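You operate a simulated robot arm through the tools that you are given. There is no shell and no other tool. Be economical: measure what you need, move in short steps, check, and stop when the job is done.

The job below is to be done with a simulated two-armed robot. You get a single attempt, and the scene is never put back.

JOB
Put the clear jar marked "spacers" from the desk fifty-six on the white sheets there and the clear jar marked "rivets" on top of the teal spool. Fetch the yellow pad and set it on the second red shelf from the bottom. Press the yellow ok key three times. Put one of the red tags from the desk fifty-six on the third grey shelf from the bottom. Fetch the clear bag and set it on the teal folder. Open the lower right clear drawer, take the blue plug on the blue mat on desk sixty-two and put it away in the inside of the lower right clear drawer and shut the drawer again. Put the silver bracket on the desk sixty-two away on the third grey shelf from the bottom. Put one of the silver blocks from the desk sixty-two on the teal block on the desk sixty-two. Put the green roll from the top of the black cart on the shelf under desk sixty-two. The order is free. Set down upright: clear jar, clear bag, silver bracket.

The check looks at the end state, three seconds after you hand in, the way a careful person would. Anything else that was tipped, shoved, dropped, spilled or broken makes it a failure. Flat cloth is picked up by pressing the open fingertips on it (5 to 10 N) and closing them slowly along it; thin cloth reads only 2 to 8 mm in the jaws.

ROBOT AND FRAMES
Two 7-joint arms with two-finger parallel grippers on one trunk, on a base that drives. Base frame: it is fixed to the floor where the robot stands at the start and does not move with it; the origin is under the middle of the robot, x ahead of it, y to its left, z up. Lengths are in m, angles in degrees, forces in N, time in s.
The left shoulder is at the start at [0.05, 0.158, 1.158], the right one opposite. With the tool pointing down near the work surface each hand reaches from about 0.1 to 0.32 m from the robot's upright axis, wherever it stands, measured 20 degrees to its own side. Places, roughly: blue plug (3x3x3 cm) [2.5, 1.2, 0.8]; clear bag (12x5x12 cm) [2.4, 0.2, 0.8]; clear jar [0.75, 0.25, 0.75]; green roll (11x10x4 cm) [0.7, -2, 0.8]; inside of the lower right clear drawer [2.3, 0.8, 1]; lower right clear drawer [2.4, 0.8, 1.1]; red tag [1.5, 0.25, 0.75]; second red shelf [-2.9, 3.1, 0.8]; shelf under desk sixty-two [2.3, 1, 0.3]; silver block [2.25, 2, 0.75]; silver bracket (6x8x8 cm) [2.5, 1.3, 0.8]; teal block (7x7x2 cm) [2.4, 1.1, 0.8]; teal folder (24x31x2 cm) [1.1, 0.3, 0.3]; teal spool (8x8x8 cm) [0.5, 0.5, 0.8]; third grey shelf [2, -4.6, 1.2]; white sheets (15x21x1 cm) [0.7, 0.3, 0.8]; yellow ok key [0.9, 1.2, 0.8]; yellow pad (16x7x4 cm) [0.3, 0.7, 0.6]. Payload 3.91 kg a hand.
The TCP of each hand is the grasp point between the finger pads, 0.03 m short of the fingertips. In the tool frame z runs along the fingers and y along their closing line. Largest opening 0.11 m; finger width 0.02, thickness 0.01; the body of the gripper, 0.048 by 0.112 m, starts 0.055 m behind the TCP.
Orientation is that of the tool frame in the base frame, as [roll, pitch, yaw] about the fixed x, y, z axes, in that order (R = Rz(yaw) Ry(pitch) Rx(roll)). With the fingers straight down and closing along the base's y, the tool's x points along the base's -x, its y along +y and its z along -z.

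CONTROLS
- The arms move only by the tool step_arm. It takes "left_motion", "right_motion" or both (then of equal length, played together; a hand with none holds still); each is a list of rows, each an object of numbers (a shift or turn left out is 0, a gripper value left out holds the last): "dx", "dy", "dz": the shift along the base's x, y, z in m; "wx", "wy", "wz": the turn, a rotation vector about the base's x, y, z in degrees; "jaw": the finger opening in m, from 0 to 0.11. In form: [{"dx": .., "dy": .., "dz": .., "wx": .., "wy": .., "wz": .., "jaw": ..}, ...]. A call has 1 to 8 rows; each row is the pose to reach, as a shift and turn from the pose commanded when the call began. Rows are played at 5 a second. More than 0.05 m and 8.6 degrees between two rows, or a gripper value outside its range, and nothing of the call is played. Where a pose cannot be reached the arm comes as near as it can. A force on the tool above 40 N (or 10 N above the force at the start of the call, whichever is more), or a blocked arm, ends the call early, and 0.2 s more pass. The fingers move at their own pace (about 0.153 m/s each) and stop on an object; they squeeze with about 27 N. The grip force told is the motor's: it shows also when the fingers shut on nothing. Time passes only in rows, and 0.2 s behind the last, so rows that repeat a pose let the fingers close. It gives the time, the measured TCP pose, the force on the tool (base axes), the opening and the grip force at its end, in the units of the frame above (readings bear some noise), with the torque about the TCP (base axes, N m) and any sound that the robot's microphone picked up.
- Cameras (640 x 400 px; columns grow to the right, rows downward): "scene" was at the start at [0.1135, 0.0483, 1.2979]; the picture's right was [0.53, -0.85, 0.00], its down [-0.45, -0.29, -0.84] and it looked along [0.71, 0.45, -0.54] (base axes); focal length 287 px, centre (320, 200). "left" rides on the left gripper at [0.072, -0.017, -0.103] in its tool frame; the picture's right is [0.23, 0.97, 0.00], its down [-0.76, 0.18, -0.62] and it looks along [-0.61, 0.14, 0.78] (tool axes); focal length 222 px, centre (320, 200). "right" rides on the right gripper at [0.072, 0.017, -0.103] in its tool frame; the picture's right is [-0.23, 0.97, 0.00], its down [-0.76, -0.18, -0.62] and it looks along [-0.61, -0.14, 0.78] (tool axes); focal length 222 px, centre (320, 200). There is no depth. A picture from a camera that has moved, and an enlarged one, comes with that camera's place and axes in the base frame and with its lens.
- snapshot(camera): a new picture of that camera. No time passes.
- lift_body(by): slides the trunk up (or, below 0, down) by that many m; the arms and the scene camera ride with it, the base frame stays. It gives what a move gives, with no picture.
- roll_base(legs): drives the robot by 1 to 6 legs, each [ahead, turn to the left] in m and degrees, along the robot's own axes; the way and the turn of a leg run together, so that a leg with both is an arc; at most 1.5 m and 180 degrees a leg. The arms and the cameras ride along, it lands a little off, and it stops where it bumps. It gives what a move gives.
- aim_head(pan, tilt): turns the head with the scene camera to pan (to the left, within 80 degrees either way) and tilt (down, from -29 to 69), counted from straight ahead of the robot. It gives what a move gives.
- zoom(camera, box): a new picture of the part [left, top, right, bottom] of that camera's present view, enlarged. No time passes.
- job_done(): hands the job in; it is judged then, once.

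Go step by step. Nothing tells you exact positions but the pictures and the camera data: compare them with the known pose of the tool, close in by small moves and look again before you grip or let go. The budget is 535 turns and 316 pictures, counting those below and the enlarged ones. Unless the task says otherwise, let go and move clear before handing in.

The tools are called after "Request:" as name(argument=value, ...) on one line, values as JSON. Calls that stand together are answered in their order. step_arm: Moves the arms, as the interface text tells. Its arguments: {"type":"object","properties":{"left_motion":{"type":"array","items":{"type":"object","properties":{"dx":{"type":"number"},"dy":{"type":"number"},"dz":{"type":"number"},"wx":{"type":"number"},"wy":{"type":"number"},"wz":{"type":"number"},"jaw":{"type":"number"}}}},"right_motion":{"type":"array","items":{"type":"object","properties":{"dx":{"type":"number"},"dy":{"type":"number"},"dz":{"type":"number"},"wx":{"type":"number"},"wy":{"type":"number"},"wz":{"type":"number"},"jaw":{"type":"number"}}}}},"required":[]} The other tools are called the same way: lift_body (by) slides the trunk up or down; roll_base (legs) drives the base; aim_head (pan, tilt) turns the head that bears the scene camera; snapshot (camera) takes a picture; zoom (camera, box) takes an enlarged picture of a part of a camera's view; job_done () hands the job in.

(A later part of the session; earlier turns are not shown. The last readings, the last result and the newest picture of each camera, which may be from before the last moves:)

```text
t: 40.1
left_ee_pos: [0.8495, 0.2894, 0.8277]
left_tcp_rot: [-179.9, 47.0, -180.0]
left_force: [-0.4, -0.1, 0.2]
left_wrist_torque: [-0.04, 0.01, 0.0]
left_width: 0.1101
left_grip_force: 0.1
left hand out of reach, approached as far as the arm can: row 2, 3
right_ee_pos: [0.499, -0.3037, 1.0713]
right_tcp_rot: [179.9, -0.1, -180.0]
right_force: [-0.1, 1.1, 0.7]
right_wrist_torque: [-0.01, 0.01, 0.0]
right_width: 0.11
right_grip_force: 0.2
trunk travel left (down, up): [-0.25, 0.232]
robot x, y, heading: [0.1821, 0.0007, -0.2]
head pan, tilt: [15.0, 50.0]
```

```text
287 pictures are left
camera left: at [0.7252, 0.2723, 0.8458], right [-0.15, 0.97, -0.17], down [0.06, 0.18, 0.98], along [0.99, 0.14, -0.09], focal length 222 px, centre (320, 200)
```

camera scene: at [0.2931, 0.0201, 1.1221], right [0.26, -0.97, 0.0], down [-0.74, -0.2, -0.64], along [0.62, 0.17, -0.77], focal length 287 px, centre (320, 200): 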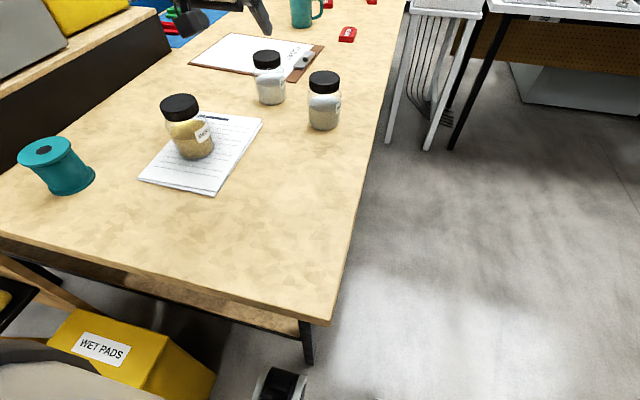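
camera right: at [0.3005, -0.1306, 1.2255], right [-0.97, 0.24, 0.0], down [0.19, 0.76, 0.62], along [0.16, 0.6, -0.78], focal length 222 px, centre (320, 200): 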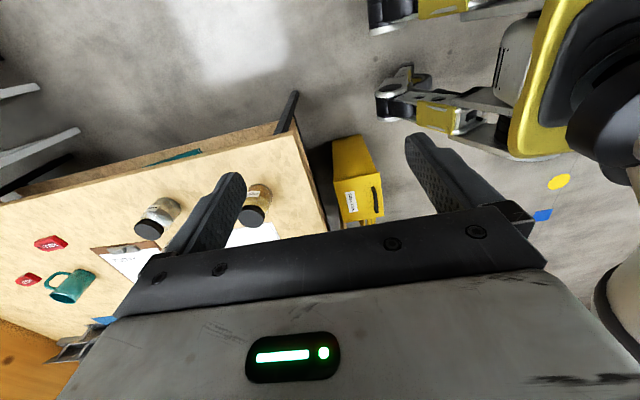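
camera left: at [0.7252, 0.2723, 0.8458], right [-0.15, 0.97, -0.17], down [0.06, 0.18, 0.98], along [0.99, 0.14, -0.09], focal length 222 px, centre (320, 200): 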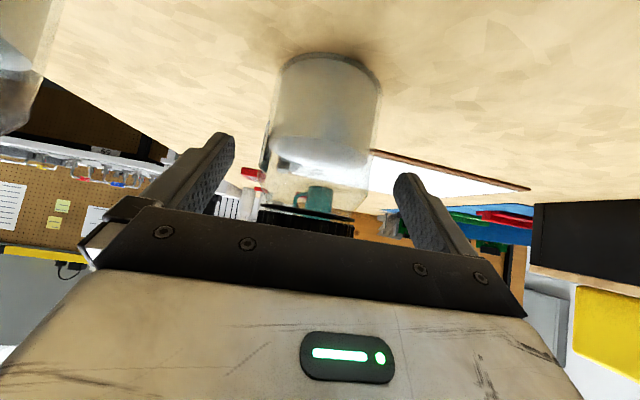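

The fingers straddle the jar with the tips at z≈0.81. I close and lift.

Request:
step_arm(left_motion=[{"dy": -0.003, "jaw": 0.08}, {"dy": -0.003, "jaw": 0.03}, {"dy": -0.003, "jaw": 0.03}, {"dy": -0.003, "jaw": 0.03}])

Request:
step_arm(left_motion=[{"dz": 0.03, "dx": -0.01}, {"dz": 0.06, "dx": -0.02}, {"dz": 0.09, "dx": -0.04}])

Request:
snapshot(camera="scene")

Request:
snapshot(camera="left")

```text
t: 41.1
left_ee_pos: [0.8484, 0.2868, 0.8294]
left_tcp_rot: [-179.9, 47.0, -179.9]
left_force: [0.2, -0.1, 0.1]
left_wrist_torque: [0.06, -0.11, -0.01]
left_width: 0.0668
left_grip_force: 26.8
right_ee_pos: [0.5002, -0.3045, 1.0704]
right_tcp_rot: [179.9, 0.0, -180.0]
right_force: [0.1, 0.4, -0.1]
right_wrist_torque: [-0.01, 0.01, -0.02]
right_width: 0.1099
right_grip_force: 0.0
trunk travel left (down, up): [-0.25, 0.232]
robot x, y, heading: [0.1782, -0.0036, 0.3]
head pan, tilt: [15.0, 50.0]
```

```text
t: 41.9
left_ee_pos: [0.8092, 0.2868, 0.9198]
left_tcp_rot: [180.0, 46.9, -179.9]
left_force: [0.6, 0.8, -3.6]
left_wrist_torque: [0.01, 0.01, -0.01]
left_width: 0.0671
left_grip_force: 26.9
right_ee_pos: [0.5011, -0.304, 1.0705]
right_tcp_rot: [179.9, 0.1, 180.0]
right_force: [-0.4, 0.0, 0.0]
right_wrist_torque: [-0.01, -0.01, 0.01]
right_width: 0.11
right_grip_force: 0.0
trunk travel left (down, up): [-0.25, 0.232]
robot x, y, heading: [0.1819, -0.0004, -0.4]
head pan, tilt: [15.0, 50.0]
```

```text
286 pictures are left
camera scene: at [0.2932, 0.0202, 1.1221], right [0.26, -0.97, 0.0], down [-0.74, -0.2, -0.64], along [0.62, 0.17, -0.77], focal length 287 px, centre (320, 200)
```

scene: 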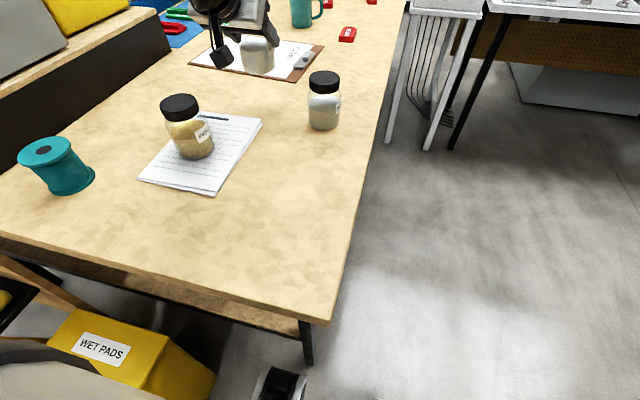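

```text
285 pictures are left
camera left: at [0.685, 0.2687, 0.9367], right [-0.16, 0.97, -0.17], down [0.06, 0.18, 0.98], along [0.99, 0.14, -0.09], focal length 222 px, centre (320, 200)
```

left: 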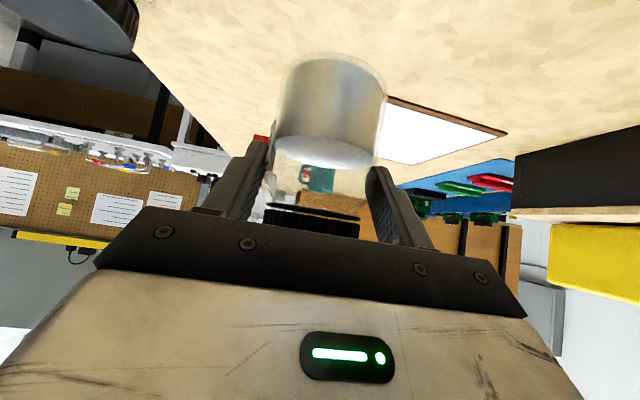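

Rivets jar held upright, bottom 0.079 below the TCP, centre 0.0125 ahead. I carry it high toward the spool at (0.517, 0.525).

Request:
step_arm(left_motion=[{"dz": 0.04}, {"dz": 0.07, "dx": -0.02, "dy": 0.02}, {"dz": 0.08, "dx": -0.05, "dy": 0.05}, {"dz": 0.08, "dx": -0.08, "dy": 0.08}, {"dz": 0.08, "dx": -0.11, "dy": 0.11}, {"dz": 0.08, "dx": -0.145, "dy": 0.14}, {"dz": 0.08, "dx": -0.18, "dy": 0.17}, {"dz": 0.08, "dx": -0.21, "dy": 0.2}])

Request:
step_arm(left_motion=[{"dx": -0.03, "dy": 0.02}, {"dx": -0.06, "dy": 0.03}, {"dx": -0.09, "dy": 0.037}, {"dx": -0.095, "dy": 0.037}])

Request:
snapshot(camera="scene")

Request:
snapshot(camera="left")

```text
t: 43.7
left_ee_pos: [0.599, 0.4894, 0.9957]
left_tcp_rot: [179.8, 46.9, 179.9]
left_force: [-0.3, -1.3, -4.0]
left_wrist_torque: [-0.02, 0.04, -0.01]
left_width: 0.0673
left_grip_force: 27.5
right_ee_pos: [0.5006, -0.3036, 1.0701]
right_tcp_rot: [180.0, 0.0, -179.9]
right_force: [-0.1, -0.5, -0.5]
right_wrist_torque: [-0.01, 0.03, 0.0]
right_width: 0.1098
right_grip_force: 0.1
trunk travel left (down, up): [-0.25, 0.232]
robot x, y, heading: [0.1809, -0.0024, 0.2]
head pan, tilt: [15.0, 50.0]
```

```text
t: 44.7
left_ee_pos: [0.5027, 0.5262, 0.9982]
left_tcp_rot: [-179.9, 46.9, -179.9]
left_force: [-0.1, 0.9, -3.5]
left_wrist_torque: [-0.01, 0.04, 0.0]
left_width: 0.0671
left_grip_force: 27.5
right_ee_pos: [0.5009, -0.3036, 1.071]
right_tcp_rot: [180.0, 0.0, -179.9]
right_force: [-0.8, -0.1, 0.4]
right_wrist_torque: [0.0, 0.04, -0.03]
right_width: 0.11
right_grip_force: 0.1
trunk travel left (down, up): [-0.25, 0.232]
robot x, y, heading: [0.1845, 0.0007, 0.0]
head pan, tilt: [15.0, 50.0]
```

```text
284 pictures are left
camera scene: at [0.2932, 0.0204, 1.1221], right [0.26, -0.97, 0.0], down [-0.74, -0.2, -0.64], along [0.62, 0.17, -0.77], focal length 287 px, centre (320, 200)
```

scene: 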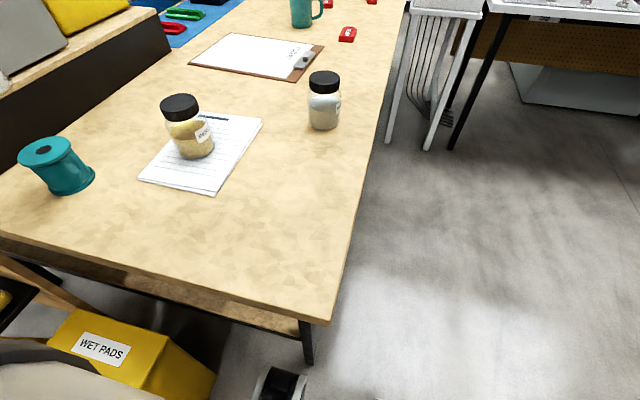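

```text
283 pictures are left
camera left: at [0.379, 0.5085, 1.0157], right [-0.16, 0.97, -0.17], down [0.06, 0.18, 0.98], along [0.99, 0.14, -0.09], focal length 222 px, centre (320, 200)
```

left: 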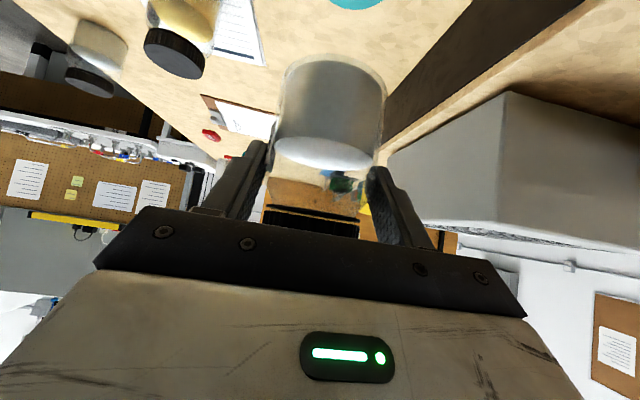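

Request:
aim_head(pan=60, tilt=30)

Request:
step_arm(left_motion=[{"dz": -0.04}, {"dz": -0.075}])

Request:
snapshot(camera="scene")

Request:
snapshot(camera="left")

```text
t: 45.8
left_ee_pos: [0.5034, 0.5266, 0.9967]
left_tcp_rot: [-179.9, 47.0, -179.9]
left_force: [0.2, -0.8, -4.4]
left_wrist_torque: [-0.01, 0.05, 0.0]
left_width: 0.0666
left_grip_force: 26.8
right_ee_pos: [0.4992, -0.304, 1.0706]
right_tcp_rot: [-180.0, -0.1, -179.9]
right_force: [0.3, -0.8, -0.2]
right_wrist_torque: [0.0, 0.0, -0.02]
right_width: 0.11
right_grip_force: 0.1
trunk travel left (down, up): [-0.25, 0.232]
robot x, y, heading: [0.1829, -0.0018, -0.1]
head pan, tilt: [60.0, 30.0]
```

```text
t: 46.4
left_ee_pos: [0.5041, 0.5257, 0.9224]
left_tcp_rot: [-179.9, 47.0, -180.0]
left_force: [0.6, 0.3, -4.3]
left_wrist_torque: [-0.02, 0.05, -0.02]
left_width: 0.0673
left_grip_force: 27.3
right_ee_pos: [0.5007, -0.3039, 1.0704]
right_tcp_rot: [180.0, 0.0, 180.0]
right_force: [0.1, -0.2, 1.1]
right_wrist_torque: [-0.01, 0.01, -0.01]
right_width: 0.11
right_grip_force: 0.0
trunk travel left (down, up): [-0.25, 0.232]
robot x, y, heading: [0.1769, -0.0006, 0.0]
head pan, tilt: [60.0, 30.0]
```

```text
282 pictures are left
camera scene: at [0.2641, 0.0789, 1.1516], right [0.87, -0.5, 0.0], down [-0.25, -0.43, -0.87], along [0.43, 0.75, -0.5], focal length 287 px, centre (320, 200)
```

scene: 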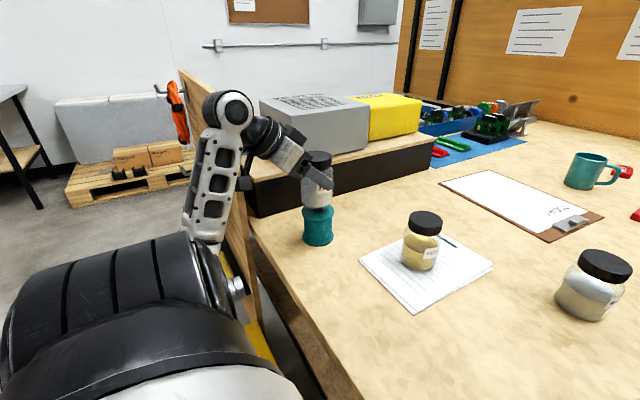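

```text
281 pictures are left
camera left: at [0.381, 0.5079, 0.9402], right [-0.16, 0.97, -0.17], down [0.06, 0.18, 0.98], along [0.99, 0.14, -0.09], focal length 222 px, centre (320, 200)
```

left: 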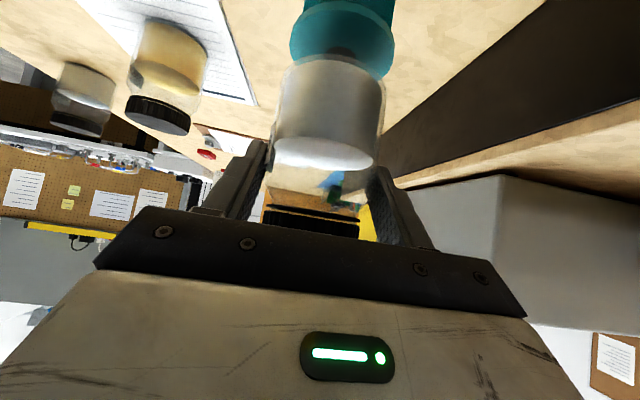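

Request:
zoom(camera="left", box=[250, 0, 430, 120])

Request:
zoom(camera="scene", box=[260, 140, 380, 260])

```text
3.33 times, centred on (340, 60) of left
camera zoom: at [0.381, 0.5079, 0.9402], right [-0.16, 0.97, -0.17], down [0.06, 0.18, 0.98], along [0.99, 0.14, -0.09], focal length 740 px, centre (253, 667)
```

zoom: 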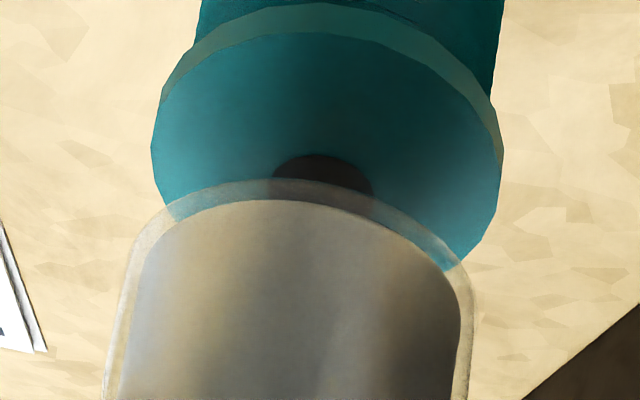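

```text
3.33 times, centred on (320, 200) of scene
camera zoom: at [0.2641, 0.0789, 1.1516], right [0.87, -0.5, 0.0], down [-0.25, -0.43, -0.87], along [0.43, 0.75, -0.5], focal length 958 px, centre (320, 200)
```

zoom: 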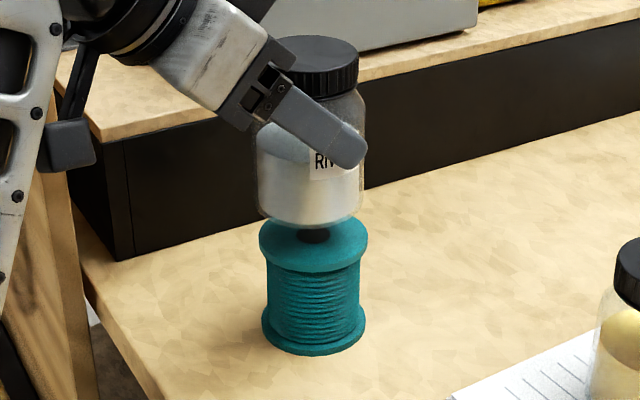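

The label reads "RI…" and the jar is over the spool's hole. I lower gently to contact.

Request:
step_arm(left_motion=[{"dz": -0.006}, {"dz": -0.01}, {"dz": -0.012}, {"dz": -0.014}])

```text
t: 47.4
left_ee_pos: [0.5048, 0.5244, 0.9092]
left_tcp_rot: [-179.9, 47.0, -179.9]
left_force: [0.0, 0.3, -3.5]
left_wrist_torque: [0.0, 0.04, -0.06]
left_width: 0.0673
left_grip_force: 26.5
right_ee_pos: [0.4993, -0.3038, 1.0712]
right_tcp_rot: [-180.0, 0.0, -180.0]
right_force: [-0.3, -0.5, -0.4]
right_wrist_torque: [0.07, -0.01, -0.02]
right_width: 0.1101
right_grip_force: 0.0
trunk travel left (down, up): [-0.25, 0.232]
robot x, y, heading: [0.1822, 0.0012, 0.1]
head pan, tilt: [60.0, 30.0]
```

Request:
step_arm(left_motion=[{"dz": -0.002}, {"dz": -0.004}])

Request:
zoom(camera="scene", box=[260, 140, 380, 260])

```text
t: 48.0
left_ee_pos: [0.5047, 0.5245, 0.9059]
left_tcp_rot: [-179.8, 47.0, -179.9]
left_force: [0.4, 0.3, -3.2]
left_wrist_torque: [0.02, 0.05, -0.03]
left_width: 0.0673
left_grip_force: 27.0
right_ee_pos: [0.4996, -0.3034, 1.0705]
right_tcp_rot: [180.0, 0.0, 180.0]
right_force: [-0.1, 0.8, 0.1]
right_wrist_torque: [0.0, -0.01, 0.02]
right_width: 0.1097
right_grip_force: 0.0
trunk travel left (down, up): [-0.25, 0.232]
robot x, y, heading: [0.1828, -0.0028, -0.1]
head pan, tilt: [60.0, 30.0]
```

```text
3.33 times, centred on (320, 200) of scene
camera zoom: at [0.2641, 0.0788, 1.1516], right [0.87, -0.5, 0.0], down [-0.25, -0.43, -0.87], along [0.43, 0.75, -0.5], focal length 958 px, centre (320, 200)
```

zoom: 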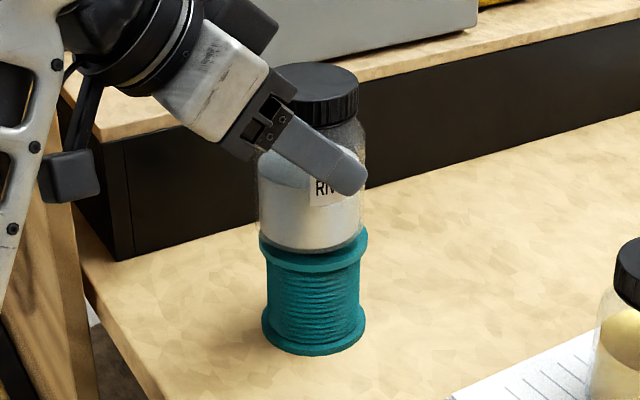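

Request:
step_arm(left_motion=[{"dz": -0.002}, {"dz": -0.004}])

```text
t: 48.6
left_ee_pos: [0.504, 0.5253, 0.9014]
left_tcp_rot: [-179.9, 46.9, -179.8]
left_force: [0.0, -0.1, -5.1]
left_wrist_torque: [-0.01, 0.03, -0.01]
left_width: 0.0671
left_grip_force: 27.4
right_ee_pos: [0.5006, -0.3045, 1.0704]
right_tcp_rot: [-180.0, 0.0, -180.0]
right_force: [-0.1, 0.7, -0.6]
right_wrist_torque: [-0.02, 0.02, 0.0]
right_width: 0.1099
right_grip_force: 0.0
trunk travel left (down, up): [-0.25, 0.232]
robot x, y, heading: [0.1784, 0.0021, -0.1]
head pan, tilt: [60.0, 30.0]
```

Request:
step_arm(left_motion=[{"dz": -0.002}, {"dz": -0.004}])

Request:
zoom(camera="scene", box=[280, 180, 360, 260])

```text
t: 49.2
left_ee_pos: [0.5046, 0.5244, 0.8984]
left_tcp_rot: [-179.9, 46.9, -179.9]
left_force: [0.2, 0.3, -4.2]
left_wrist_torque: [0.03, 0.05, 0.02]
left_width: 0.0669
left_grip_force: 27.1
right_ee_pos: [0.4998, -0.3027, 1.0709]
right_tcp_rot: [180.0, 0.0, -180.0]
right_force: [-0.1, -0.3, -0.1]
right_wrist_torque: [0.05, 0.01, -0.03]
right_width: 0.11
right_grip_force: 0.1
trunk travel left (down, up): [-0.25, 0.232]
robot x, y, heading: [0.1791, 0.0009, -0.0]
head pan, tilt: [60.0, 30.0]
```

```text
5.00 times, centred on (320, 220) of scene
camera zoom: at [0.2641, 0.0787, 1.1516], right [0.87, -0.5, 0.0], down [-0.25, -0.43, -0.87], along [0.43, 0.75, -0.5], focal length 1436 px, centre (320, 100)
```

zoom: 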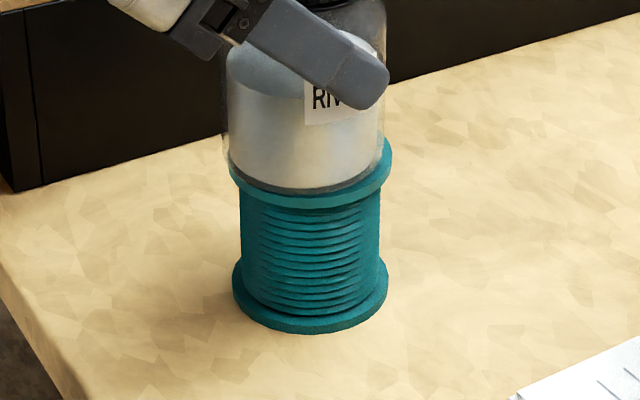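

Request:
step_arm(left_motion=[{"dz": -0.002}, {"dz": -0.003}])

```text
t: 49.8
left_ee_pos: [0.5041, 0.5255, 0.8966]
left_tcp_rot: [179.7, 47.5, 179.9]
left_force: [-0.6, 1.2, 15.8]
left_wrist_torque: [-0.27, 0.13, -0.01]
left_width: 0.0673
left_grip_force: 27.2
right_ee_pos: [0.5003, -0.3051, 1.0709]
right_tcp_rot: [179.9, 0.1, -180.0]
right_force: [0.5, 0.8, 0.8]
right_wrist_torque: [0.01, -0.04, 0.01]
right_width: 0.1099
right_grip_force: 0.0
trunk travel left (down, up): [-0.25, 0.232]
robot x, y, heading: [0.1819, 0.0002, 0.4]
head pan, tilt: [60.0, 30.0]
```

Contact made. I ease up, open, and back out along the tool axis.

Request:
step_arm(left_motion=[{"dz": 0.0025}, {"dz": 0.0025, "jaw": 0.11}, {"dz": 0.0025, "jaw": 0.11}, {"dz": 0.0025, "jaw": 0.11}, {"dx": -0.03, "dz": 0.031}, {"dx": -0.06, "dz": 0.06}, {"dx": -0.09, "dz": 0.09}, {"dx": -0.1, "dz": 0.13}])

Request:
snapshot(camera="scene")

```text
t: 51.6
left_ee_pos: [0.4033, 0.5246, 1.0272]
left_tcp_rot: [-179.9, 47.1, -179.9]
left_force: [-0.4, 0.0, 0.4]
left_wrist_torque: [-0.03, 0.01, 0.02]
left_width: 0.1103
left_grip_force: 0.1
right_ee_pos: [0.4989, -0.3047, 1.0702]
right_tcp_rot: [180.0, -0.1, 180.0]
right_force: [-0.7, -1.0, -0.4]
right_wrist_torque: [-0.02, -0.01, 0.0]
right_width: 0.1099
right_grip_force: 0.1
trunk travel left (down, up): [-0.25, 0.232]
robot x, y, heading: [0.1801, -0.0014, 0.0]
head pan, tilt: [60.0, 30.0]
```

```text
276 pictures are left
camera scene: at [0.2638, 0.0783, 1.1516], right [0.87, -0.5, 0.0], down [-0.25, -0.43, -0.87], along [0.43, 0.75, -0.5], focal length 287 px, centre (320, 200)
```

scene: 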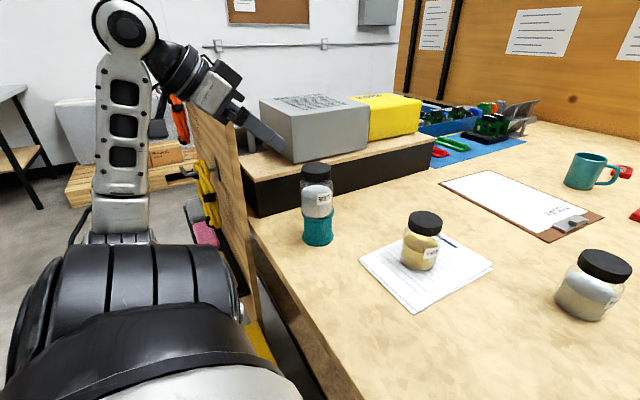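

Both jars are placed. Next the yellow pad: I back away and look at the tray.

Request:
step_arm(left_motion=[{"wy": 8}, {"wy": 16}, {"wy": 24}, {"wy": 32}, {"wy": 40}, {"wy": 47}])

Request:
roll_base(legs=[[-0.4, 0]])

Request:
aim_head(pan=55, tilt=40)

Request:
snapshot(camera="scene")

```text
t: 53.0
left_ee_pos: [0.4185, 0.4939, 0.927]
left_tcp_rot: [-179.1, 3.5, 179.2]
left_force: [-0.5, 0.5, 0.5]
left_wrist_torque: [-0.01, -0.03, 0.04]
left_width: 0.1098
left_grip_force: 0.2
left hand out of reach, approached as far as the arm can: row 3, 4, 5, 6
right_ee_pos: [0.4997, -0.3054, 1.0707]
right_tcp_rot: [179.9, 0.1, -179.9]
right_force: [0.1, 0.0, 0.9]
right_wrist_torque: [0.03, -0.04, 0.04]
right_width: 0.1103
right_grip_force: 0.0
trunk travel left (down, up): [-0.25, 0.232]
robot x, y, heading: [0.181, 0.0033, 0.1]
head pan, tilt: [60.0, 30.0]
```

```text
t: 55.5
left_ee_pos: [0.009, 0.4944, 0.9282]
left_tcp_rot: [-179.0, 3.6, 179.4]
left_force: [0.2, -0.4, -0.5]
left_wrist_torque: [0.02, -0.02, 0.0]
left_width: 0.1101
left_grip_force: 0.0
right_ee_pos: [0.0923, -0.3032, 1.0703]
right_tcp_rot: [179.9, 0.0, -179.9]
right_force: [0.3, 0.4, -0.4]
right_wrist_torque: [0.04, 0.01, -0.02]
right_width: 0.1099
right_grip_force: 0.1
trunk travel left (down, up): [-0.25, 0.232]
robot x, y, heading: [-0.2249, -0.0037, 0.1]
head pan, tilt: [60.0, 30.0]
```

```text
t: 56.2
left_ee_pos: [0.0096, 0.4934, 0.9281]
left_tcp_rot: [-179.0, 3.5, 179.5]
left_force: [-0.2, -0.1, 0.4]
left_wrist_torque: [0.02, -0.01, 0.02]
left_width: 0.1099
left_grip_force: 0.0
right_ee_pos: [0.0929, -0.3036, 1.071]
right_tcp_rot: [179.9, 0.0, -179.8]
right_force: [-0.4, -0.1, -0.3]
right_wrist_torque: [-0.01, 0.02, -0.01]
right_width: 0.1099
right_grip_force: 0.1
trunk travel left (down, up): [-0.25, 0.232]
robot x, y, heading: [-0.2266, -0.0007, 0.1]
head pan, tilt: [55.0, 40.0]
```

```text
275 pictures are left
camera scene: at [-0.141, 0.0694, 1.1363], right [0.82, -0.57, 0.0], down [-0.37, -0.53, -0.77], along [0.44, 0.63, -0.64], focal length 287 px, centre (320, 200)
```

scene: 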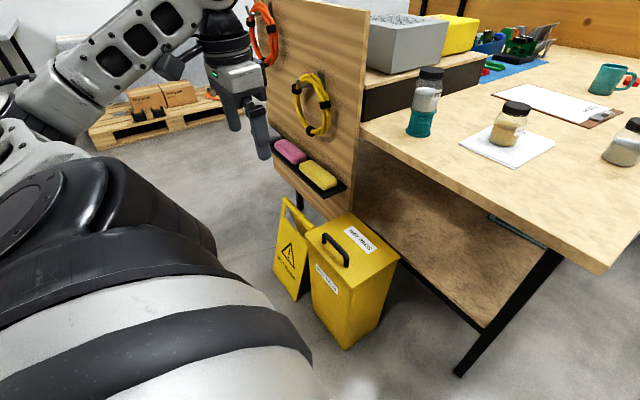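

Yellow pad at about (0.295, 0.706, 0.6); the bin and floor sign stand below it up to x≈0.17. I drive around to face the tray from (-0.15, 0.55).

Request:
roll_base(legs=[[0, 90], [0.53, 0], [0, -90]])

Request:
aim_head(pan=20, tilt=45)

Request:
snapshot(camera="scene")

```text
t: 67.0
left_ee_pos: [-0.0059, 1.0445, 0.9288]
left_tcp_rot: [-179.0, 3.5, -178.7]
left_force: [-0.1, -0.1, 0.4]
left_wrist_torque: [0.01, -0.01, -0.02]
left_width: 0.11
left_grip_force: 0.1
right_ee_pos: [0.1021, 0.25, 1.0701]
right_tcp_rot: [179.9, 0.0, -178.0]
right_force: [0.5, -0.2, 0.1]
right_wrist_torque: [-0.02, -0.04, 0.02]
right_width: 0.1102
right_grip_force: 0.0
trunk travel left (down, up): [-0.25, 0.232]
robot x, y, heading: [-0.2327, 0.5407, 2.0]
head pan, tilt: [55.0, 40.0]
```

```text
t: 68.0
left_ee_pos: [-0.0066, 1.0435, 0.9277]
left_tcp_rot: [-179.1, 3.5, -178.7]
left_force: [0.1, -0.4, 0.6]
left_wrist_torque: [0.01, -0.04, -0.01]
left_width: 0.1096
left_grip_force: 0.0
right_ee_pos: [0.1011, 0.2492, 1.0699]
right_tcp_rot: [179.9, 0.0, -177.9]
right_force: [-0.7, -0.5, 0.4]
right_wrist_torque: [0.0, 0.04, -0.02]
right_width: 0.1101
right_grip_force: 0.1
trunk travel left (down, up): [-0.25, 0.232]
robot x, y, heading: [-0.2297, 0.5447, 1.6]
head pan, tilt: [20.0, 45.0]
```

```text
274 pictures are left
camera scene: at [-0.1145, 0.5744, 1.129], right [0.37, -0.93, 0.0], down [-0.66, -0.26, -0.71], along [0.66, 0.26, -0.71], focal length 287 px, centre (320, 200)
```

scene: 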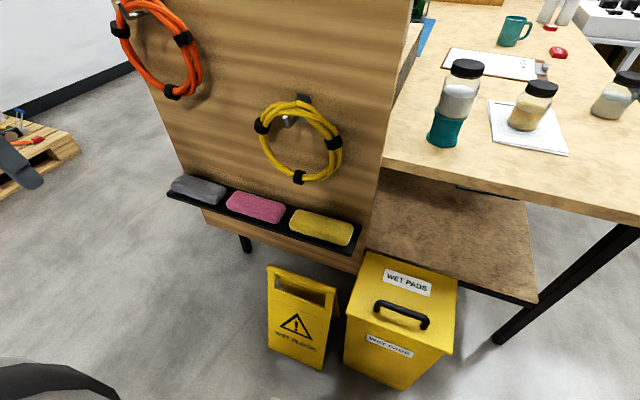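

Request:
zoom(camera="scene", box=[150, 140, 390, 290])

```text
2.67 times, centred on (270, 215) of scene
camera zoom: at [-0.1145, 0.5744, 1.129], right [0.37, -0.93, 0.0], down [-0.66, -0.26, -0.71], along [0.66, 0.26, -0.71], focal length 766 px, centre (453, 160)
```

zoom: 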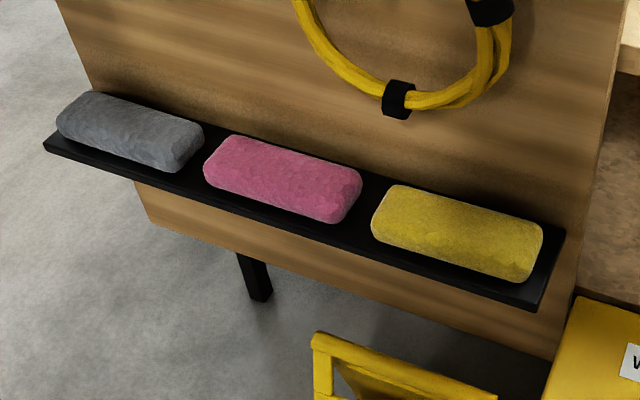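

The pads sit on a flat ledge. I lower the trunk, turn the left tool to close along x, and bring it over the low-y end of the yellow pad, away from the hanging coil.

Request:
lift_body(by=-0.2)

Request:
step_arm(left_motion=[{"dy": -0.04, "dz": 0.02, "wz": 8}, {"dy": -0.08, "dz": 0.04, "wz": 16}, {"dy": -0.12, "dz": 0.06, "wz": 24}, {"dy": -0.16, "dz": 0.08, "wz": 32}, {"dy": -0.2, "dz": 0.1, "wz": 40}, {"dy": -0.24, "dz": 0.12, "wz": 48}, {"dy": -0.28, "dz": 0.13, "wz": 56}, {"dy": -0.32, "dz": 0.13, "wz": 64}])

Request:
step_arm(left_motion=[{"dx": 0.03, "dy": -0.01, "wz": 8}, {"dx": 0.06, "dy": -0.03, "wz": 16}, {"dx": 0.1, "dy": -0.05, "wz": 24}, {"dx": 0.14, "dy": -0.05, "wz": 24}, {"dx": 0.18, "dy": -0.05, "wz": 24}, {"dx": 0.22, "dy": -0.05, "wz": 24}, {"dx": 0.26, "dy": -0.05, "wz": 24}, {"dx": 0.285, "dy": -0.05, "wz": 24}])

Request:
snapshot(camera="left")

Request:
snapshot(camera="scene")

```text
t: 70.1
left_ee_pos: [-0.0061, 1.0445, 0.729]
left_tcp_rot: [-179.0, 3.5, -178.8]
left_force: [-0.3, 0.0, 0.0]
left_wrist_torque: [-0.01, -0.02, 0.03]
left_width: 0.1098
left_grip_force: 0.0
right_ee_pos: [0.1019, 0.2489, 0.8701]
right_tcp_rot: [179.9, -0.1, -177.9]
right_force: [0.0, 0.1, -0.3]
right_wrist_torque: [-0.04, 0.0, 0.01]
right_width: 0.1097
right_grip_force: 0.1
trunk travel left (down, up): [-0.05, 0.432]
robot x, y, heading: [-0.2247, 0.5425, 2.0]
head pan, tilt: [20.0, 45.0]
```

```text
t: 71.9
left_ee_pos: [-0.0038, 0.7221, 0.8588]
left_tcp_rot: [-179.1, 3.4, -114.5]
left_force: [-1.2, -0.1, -0.9]
left_wrist_torque: [-0.03, 0.0, -0.02]
left_width: 0.11
left_grip_force: 0.0
left hand out of reach, approached as far as the arm can: row 1, 2, 3, 4
right_ee_pos: [0.1016, 0.2494, 0.8698]
right_tcp_rot: [180.0, -0.1, -178.1]
right_force: [-0.7, 1.0, -0.3]
right_wrist_torque: [-0.01, -0.04, -0.01]
right_width: 0.1099
right_grip_force: 0.0
trunk travel left (down, up): [-0.05, 0.432]
robot x, y, heading: [-0.2286, 0.5414, 2.3]
head pan, tilt: [20.0, 45.0]
```

```text
t: 73.7
left_ee_pos: [0.2181, 0.7314, 0.8507]
left_tcp_rot: [-179.0, 3.6, -90.7]
left_force: [-0.6, -0.3, 0.7]
left_wrist_torque: [0.0, -0.01, 0.03]
left_width: 0.1101
left_grip_force: 0.0
left hand out of reach, approached as far as the arm can: row 4, 5, 6, 7, 8
right_ee_pos: [0.1015, 0.2498, 0.8712]
right_tcp_rot: [179.9, 0.1, -177.9]
right_force: [0.2, -1.1, -0.6]
right_wrist_torque: [0.01, -0.03, 0.03]
right_width: 0.1099
right_grip_force: 0.1
trunk travel left (down, up): [-0.05, 0.432]
robot x, y, heading: [-0.2242, 0.5435, 1.7]
head pan, tilt: [20.0, 45.0]
```

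```text
272 pictures are left
camera left: at [0.2331, 0.6522, 0.9503], right [-0.98, -0.21, -0.03], down [-0.18, 0.72, 0.67], along [-0.12, 0.66, -0.75], focal length 222 px, centre (320, 200)
```

left: 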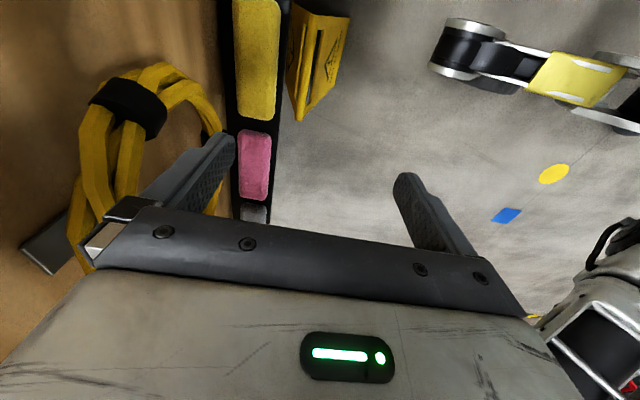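

```text
271 pictures are left
camera scene: at [-0.1145, 0.5743, 0.929], right [0.37, -0.93, 0.0], down [-0.66, -0.26, -0.71], along [0.66, 0.26, -0.71], focal length 287 px, centre (320, 200)
```

scene: 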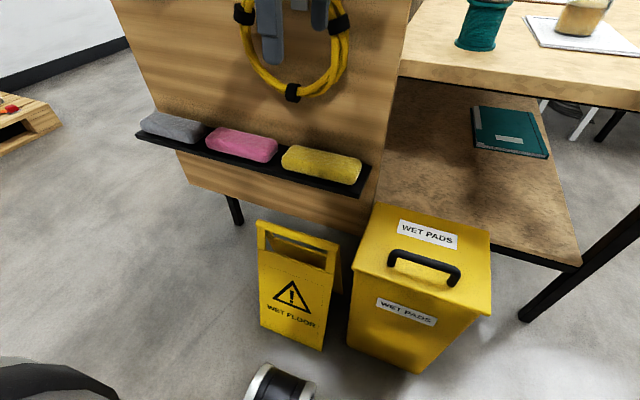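

Request:
zoom(camera="left", box=[200, 0, 360, 120])

Request:
zoom(camera="scene", box=[250, 80, 410, 200])

```text
3.33 times, centred on (280, 60) of left
camera zoom: at [0.2331, 0.6522, 0.9503], right [-0.98, -0.21, -0.03], down [-0.18, 0.72, 0.67], along [-0.12, 0.66, -0.75], focal length 740 px, centre (453, 667)
```

zoom: 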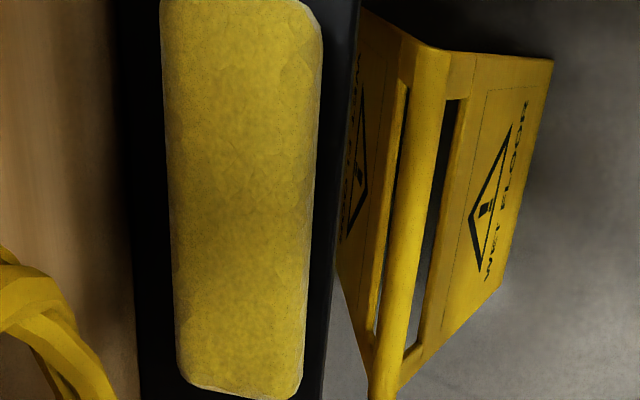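

```text
3.33 times, centred on (330, 140) of scene
camera zoom: at [-0.1145, 0.5743, 0.929], right [0.37, -0.93, 0.0], down [-0.66, -0.26, -0.71], along [0.66, 0.26, -0.71], focal length 958 px, centre (287, 400)
```

zoom: 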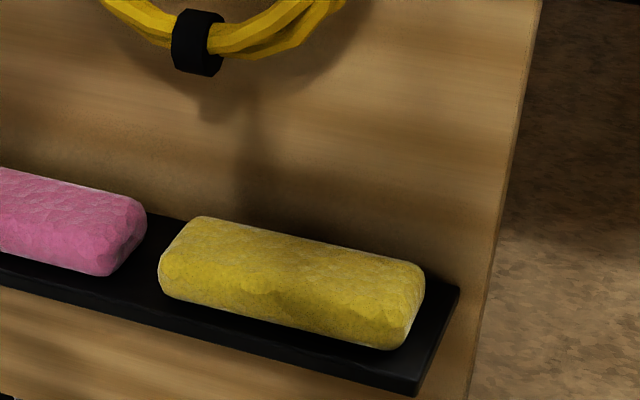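

The ledge spans x 0.281–0.373, with about 2.5 cm between pad and panel. I pull the hand back, roll 8 cm nearer, then lower with a slight lean away from panel and coil.

Request:
step_arm(left_motion=[{"dx": -0.03, "dy": -0.02}, {"dx": -0.06, "dy": -0.045, "wx": 6, "wy": -4}, {"dx": -0.08, "dy": -0.05, "wx": 12, "wy": -8, "dz": -0.02}, {"dx": -0.08, "dy": -0.05, "wx": 12, "wy": -13, "dz": -0.06}, {"dx": -0.08, "dy": -0.05, "wx": 12, "wy": -13, "dz": -0.1}])

Request:
roll_base(legs=[[0.08, -2]])

Request:
snapshot(camera="left")

Request:
snapshot(camera="scene")

```text
t: 74.9
left_ee_pos: [0.137, 0.6871, 0.7533]
left_tcp_rot: [-165.7, 15.4, -88.4]
left_force: [0.0, 0.9, 0.1]
left_wrist_torque: [0.01, 0.02, -0.01]
left_width: 0.1098
left_grip_force: 0.0
left hand out of reach, approached as far as the arm can: row 2, 3, 4, 5
right_ee_pos: [0.102, 0.248, 0.8705]
right_tcp_rot: [179.9, -0.1, -178.0]
right_force: [-0.8, -0.4, -0.4]
right_wrist_torque: [-0.03, 0.01, -0.03]
right_width: 0.1099
right_grip_force: 0.1
trunk travel left (down, up): [-0.05, 0.432]
robot x, y, heading: [-0.2228, 0.5469, 2.1]
head pan, tilt: [20.0, 45.0]
```

```text
t: 76.0
left_ee_pos: [0.2219, 0.6754, 0.7537]
left_tcp_rot: [-165.7, 15.4, -90.6]
left_force: [-0.4, -0.1, 1.3]
left_wrist_torque: [0.01, -0.01, -0.02]
left_width: 0.1101
left_grip_force: 0.0
right_ee_pos: [0.1706, 0.2383, 0.8711]
right_tcp_rot: [179.9, 0.1, 179.9]
right_force: [-0.1, 0.3, 0.4]
right_wrist_torque: [0.01, 0.03, 0.03]
right_width: 0.1099
right_grip_force: 0.0
trunk travel left (down, up): [-0.05, 0.432]
robot x, y, heading: [-0.1479, 0.5452, -0.0]
head pan, tilt: [20.0, 45.0]
```

```text
268 pictures are left
camera left: at [0.2135, 0.5762, 0.8354], right [-0.95, -0.15, -0.29], down [-0.32, 0.59, 0.74], along [0.06, 0.8, -0.6], focal length 222 px, centre (320, 200)
```

left: 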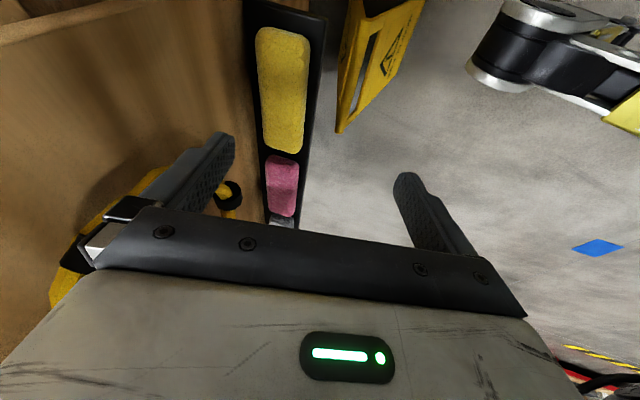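

```text
267 pictures are left
camera scene: at [-0.0337, 0.5714, 0.929], right [0.34, -0.94, 0.0], down [-0.66, -0.24, -0.71], along [0.67, 0.24, -0.71], focal length 287 px, centre (320, 200)
```

scene: 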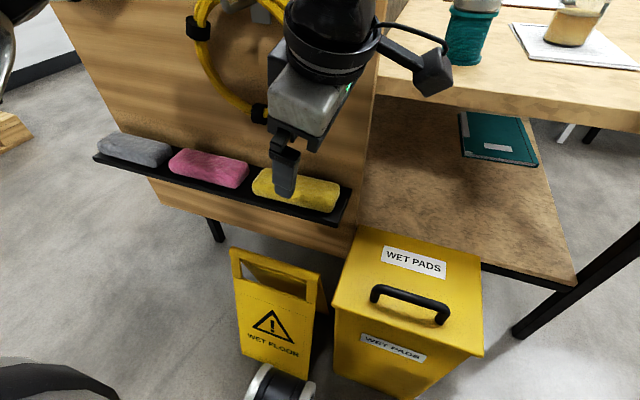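

Pad spans y 0.654–0.802, centred at x≈0.309. I move over it with the jaw at 0.085 and check before descending.

Request:
step_arm(left_motion=[{"jaw": 0.085, "dz": -0.04}, {"jaw": 0.085, "dz": -0.08, "dx": 0.02, "dy": 0.005}, {"dz": -0.09, "dx": 0.05, "dy": 0.01}, {"dz": -0.095, "dx": 0.084, "dy": 0.015}, {"dz": -0.1, "dx": 0.084, "dy": 0.015}])

Request:
snapshot(camera="left")

Request:
zoom(camera="scene", box=[180, 60, 420, 240])

```text
t: 77.2
left_ee_pos: [0.301, 0.7033, 0.6592]
left_tcp_rot: [-165.7, 15.4, -90.7]
left_force: [0.1, 0.9, 0.6]
left_wrist_torque: [0.0, 0.0, 0.0]
left_width: 0.0852
left_grip_force: 0.1
left hand out of reach, approached as far as the arm can: row 1, 2, 3, 4, 5
right_ee_pos: [0.1716, 0.2383, 0.8708]
right_tcp_rot: [179.9, 0.0, 179.9]
right_force: [-0.2, 0.5, -0.2]
right_wrist_torque: [0.03, 0.0, 0.05]
right_width: 0.11
right_grip_force: 0.1
trunk travel left (down, up): [-0.05, 0.432]
robot x, y, heading: [-0.1487, 0.5446, -0.2]
head pan, tilt: [20.0, 45.0]
```

```text
266 pictures are left
camera left: at [0.2921, 0.605, 0.7422], right [-0.95, -0.15, -0.29], down [-0.32, 0.59, 0.74], along [0.06, 0.79, -0.6], focal length 222 px, centre (320, 200)
```

left: 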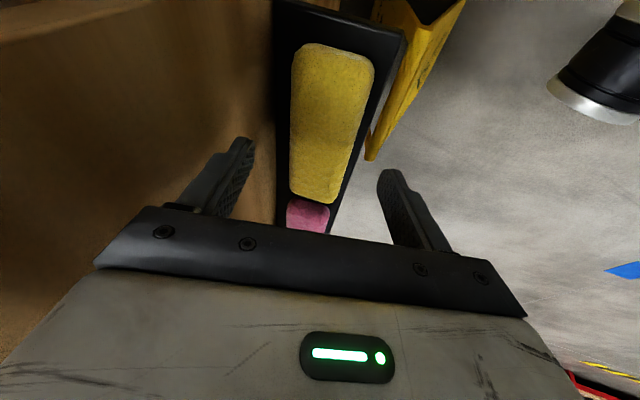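

```text
2.22 times, centred on (300, 150) of scene
camera zoom: at [-0.0336, 0.5714, 0.929], right [0.34, -0.94, 0.0], down [-0.67, -0.24, -0.71], along [0.67, 0.24, -0.71], focal length 638 px, centre (364, 311)
```

zoom: 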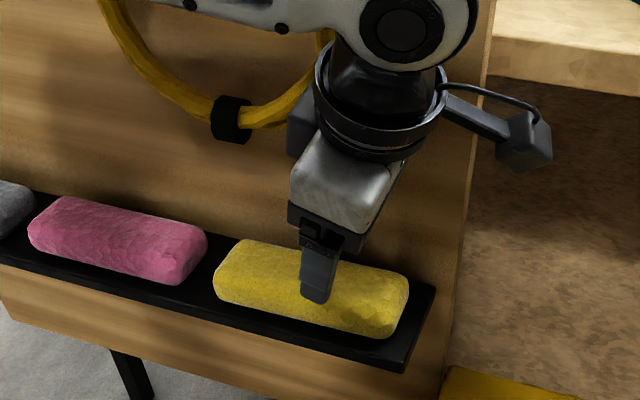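

Request:
step_arm(left_motion=[{"dx": 0.003, "dz": -0.03}, {"dx": 0.006, "dz": -0.05}, {"dx": 0.006, "dz": -0.058}])

Request:
snapshot(camera="left")

Request:
zoom(camera="scene", box=[180, 60, 420, 240])

```text
t: 78.0
left_ee_pos: [0.2999, 0.7181, 0.6139]
left_tcp_rot: [-165.8, 15.4, -90.6]
left_force: [0.3, -0.6, 0.3]
left_wrist_torque: [0.0, -0.04, 0.02]
left_width: 0.0851
left_grip_force: 0.1
left hand out of reach, approached as far as the arm can: row 1, 2, 3
right_ee_pos: [0.1705, 0.2383, 0.8693]
right_tcp_rot: [180.0, 0.1, 179.8]
right_force: [0.1, -0.8, 0.0]
right_wrist_torque: [0.02, -0.02, -0.03]
right_width: 0.1102
right_grip_force: 0.1
trunk travel left (down, up): [-0.05, 0.432]
robot x, y, heading: [-0.1517, 0.5449, -0.3]
head pan, tilt: [20.0, 45.0]
```

```text
264 pictures are left
camera left: at [0.2906, 0.621, 0.6952], right [-0.95, -0.15, -0.29], down [-0.32, 0.59, 0.74], along [0.06, 0.79, -0.6], focal length 222 px, centre (320, 200)
```

left: 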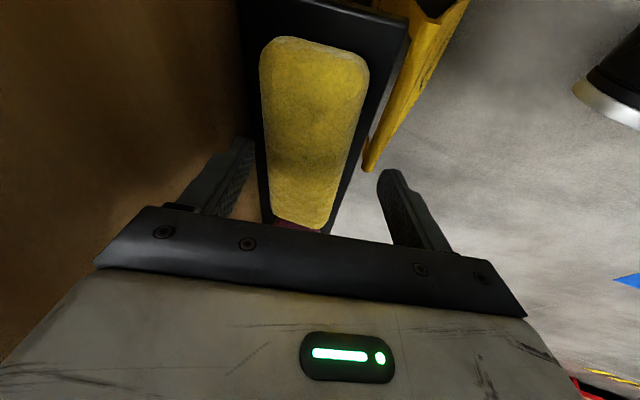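

```text
2.22 times, centred on (300, 150) of scene
camera zoom: at [-0.0336, 0.5714, 0.929], right [0.34, -0.94, 0.0], down [-0.67, -0.24, -0.71], along [0.67, 0.24, -0.71], focal length 638 px, centre (364, 311)
```

zoom: 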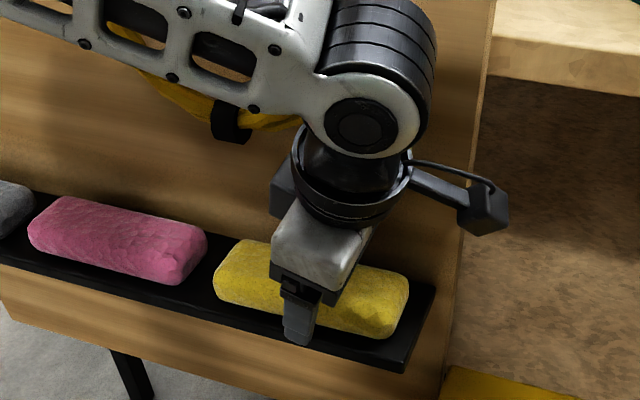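

The hand is centred well enough; I lower the last 1.5 cm with the trunk, then close.

Request:
lift_body(by=-0.016)

Request:
step_arm(left_motion=[{"jaw": 0.06}, {"jaw": 0.03}, {"jaw": 0.03}, {"jaw": 0.03}])

Request:
snapshot(camera="left")

```text
t: 78.6
left_ee_pos: [0.3011, 0.7189, 0.6034]
left_tcp_rot: [-165.0, 15.3, -90.3]
left_force: [-1.8, 4.7, 32.2]
left_wrist_torque: [-0.09, -1.53, 0.29]
left_width: 0.0875
left_grip_force: 2.6
right_ee_pos: [0.1695, 0.2387, 0.8551]
right_tcp_rot: [180.0, 0.2, 180.0]
right_force: [-0.3, -0.5, -0.4]
right_wrist_torque: [0.0, 0.01, -0.03]
right_width: 0.11
right_grip_force: 0.1
trunk travel left (down, up): [-0.034, 0.448]
robot x, y, heading: [-0.1546, 0.5464, -0.1]
head pan, tilt: [20.0, 45.0]
```

```text
t: 79.2
left_ee_pos: [0.3065, 0.716, 0.6069]
left_tcp_rot: [-163.8, 15.1, -90.2]
left_force: [-2.3, 0.7, 18.8]
left_wrist_torque: [-0.17, -0.69, 0.04]
left_width: 0.0487
left_grip_force: 19.2
right_ee_pos: [0.1695, 0.2386, 0.8543]
right_tcp_rot: [179.8, 0.0, 179.9]
right_force: [-0.4, -0.3, -0.6]
right_wrist_torque: [0.0, 0.01, 0.01]
right_width: 0.1102
right_grip_force: 0.1
trunk travel left (down, up): [-0.034, 0.448]
robot x, y, heading: [-0.1495, 0.5399, -0.2]
head pan, tilt: [20.0, 45.0]
stopped in row 2 (left hand): the force on the tool passed its limit at 43 N (the readings are from after the stop); the commanded pose is now the measured one
```

```text
262 pictures are left
camera left: at [0.2944, 0.6191, 0.6894], right [-0.94, -0.14, -0.32], down [-0.34, 0.59, 0.73], along [0.09, 0.79, -0.61], focal length 222 px, centre (320, 200)
```

left: 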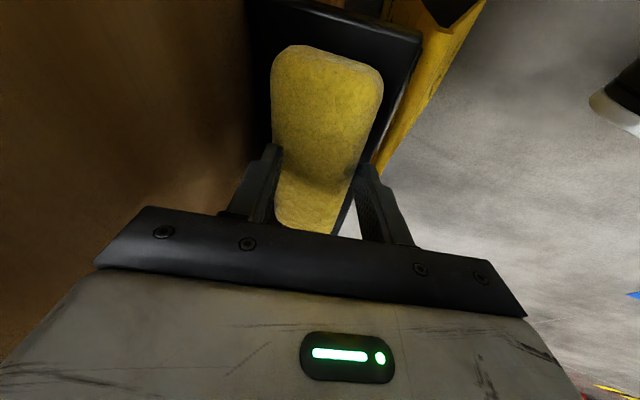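

The foam pad is squeezed. I lift with the trunk and check the hold.

Request:
lift_body(by=0.03)

Request:
step_arm(left_motion=[{"jaw": 0.02}, {"jaw": 0.02}])

Request:
snapshot(camera="left")

Request:
snapshot(camera="scene")

```text
t: 79.9
left_ee_pos: [0.3052, 0.7183, 0.6325]
left_tcp_rot: [-164.3, 15.2, -90.4]
left_force: [0.3, -0.3, 0.1]
left_wrist_torque: [0.0, 0.03, 0.02]
left_width: 0.0298
left_grip_force: 0.1
right_ee_pos: [0.1712, 0.2382, 0.8855]
right_tcp_rot: [179.9, 0.1, 179.8]
right_force: [0.8, 0.0, -0.1]
right_wrist_torque: [-0.01, 0.0, 0.03]
right_width: 0.1103
right_grip_force: 0.0
trunk travel left (down, up): [-0.064, 0.418]
robot x, y, heading: [-0.1464, 0.5441, -0.0]
head pan, tilt: [20.0, 45.0]
```

```text
t: 80.5
left_ee_pos: [0.3045, 0.7178, 0.6332]
left_tcp_rot: [-164.3, 15.2, -90.5]
left_force: [0.6, -0.1, 0.3]
left_wrist_torque: [0.0, 0.01, -0.05]
left_width: 0.02
left_grip_force: 0.1
right_ee_pos: [0.1706, 0.2385, 0.8838]
right_tcp_rot: [179.9, -0.1, 179.9]
right_force: [0.5, -0.5, -0.2]
right_wrist_torque: [0.01, -0.02, -0.01]
right_width: 0.1101
right_grip_force: 0.2
trunk travel left (down, up): [-0.064, 0.418]
robot x, y, heading: [-0.1435, 0.5444, -0.1]
head pan, tilt: [20.0, 45.0]
```

```text
261 pictures are left
camera left: at [0.2942, 0.6198, 0.716], right [-0.94, -0.14, -0.31], down [-0.34, 0.59, 0.73], along [0.08, 0.79, -0.6], focal length 222 px, centre (320, 200)
```

left: 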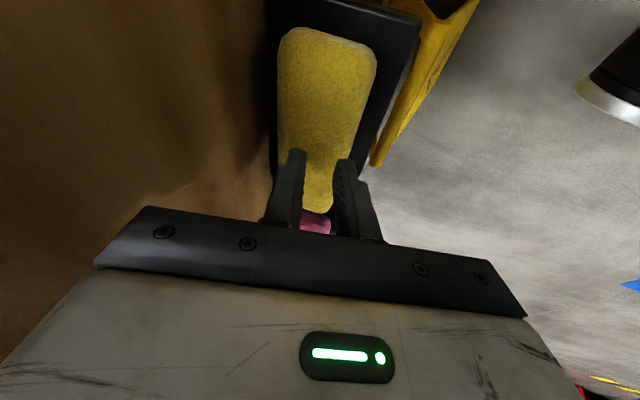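

```text
260 pictures are left
camera scene: at [-0.0333, 0.5713, 0.943], right [0.34, -0.94, 0.0], down [-0.67, -0.24, -0.71], along [0.67, 0.24, -0.71], focal length 287 px, centre (320, 200)
```

scene: 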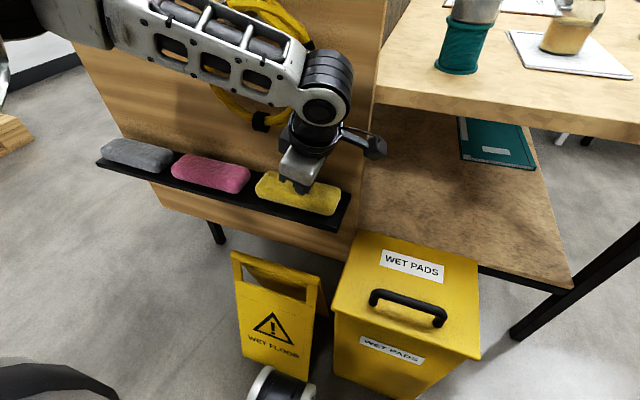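

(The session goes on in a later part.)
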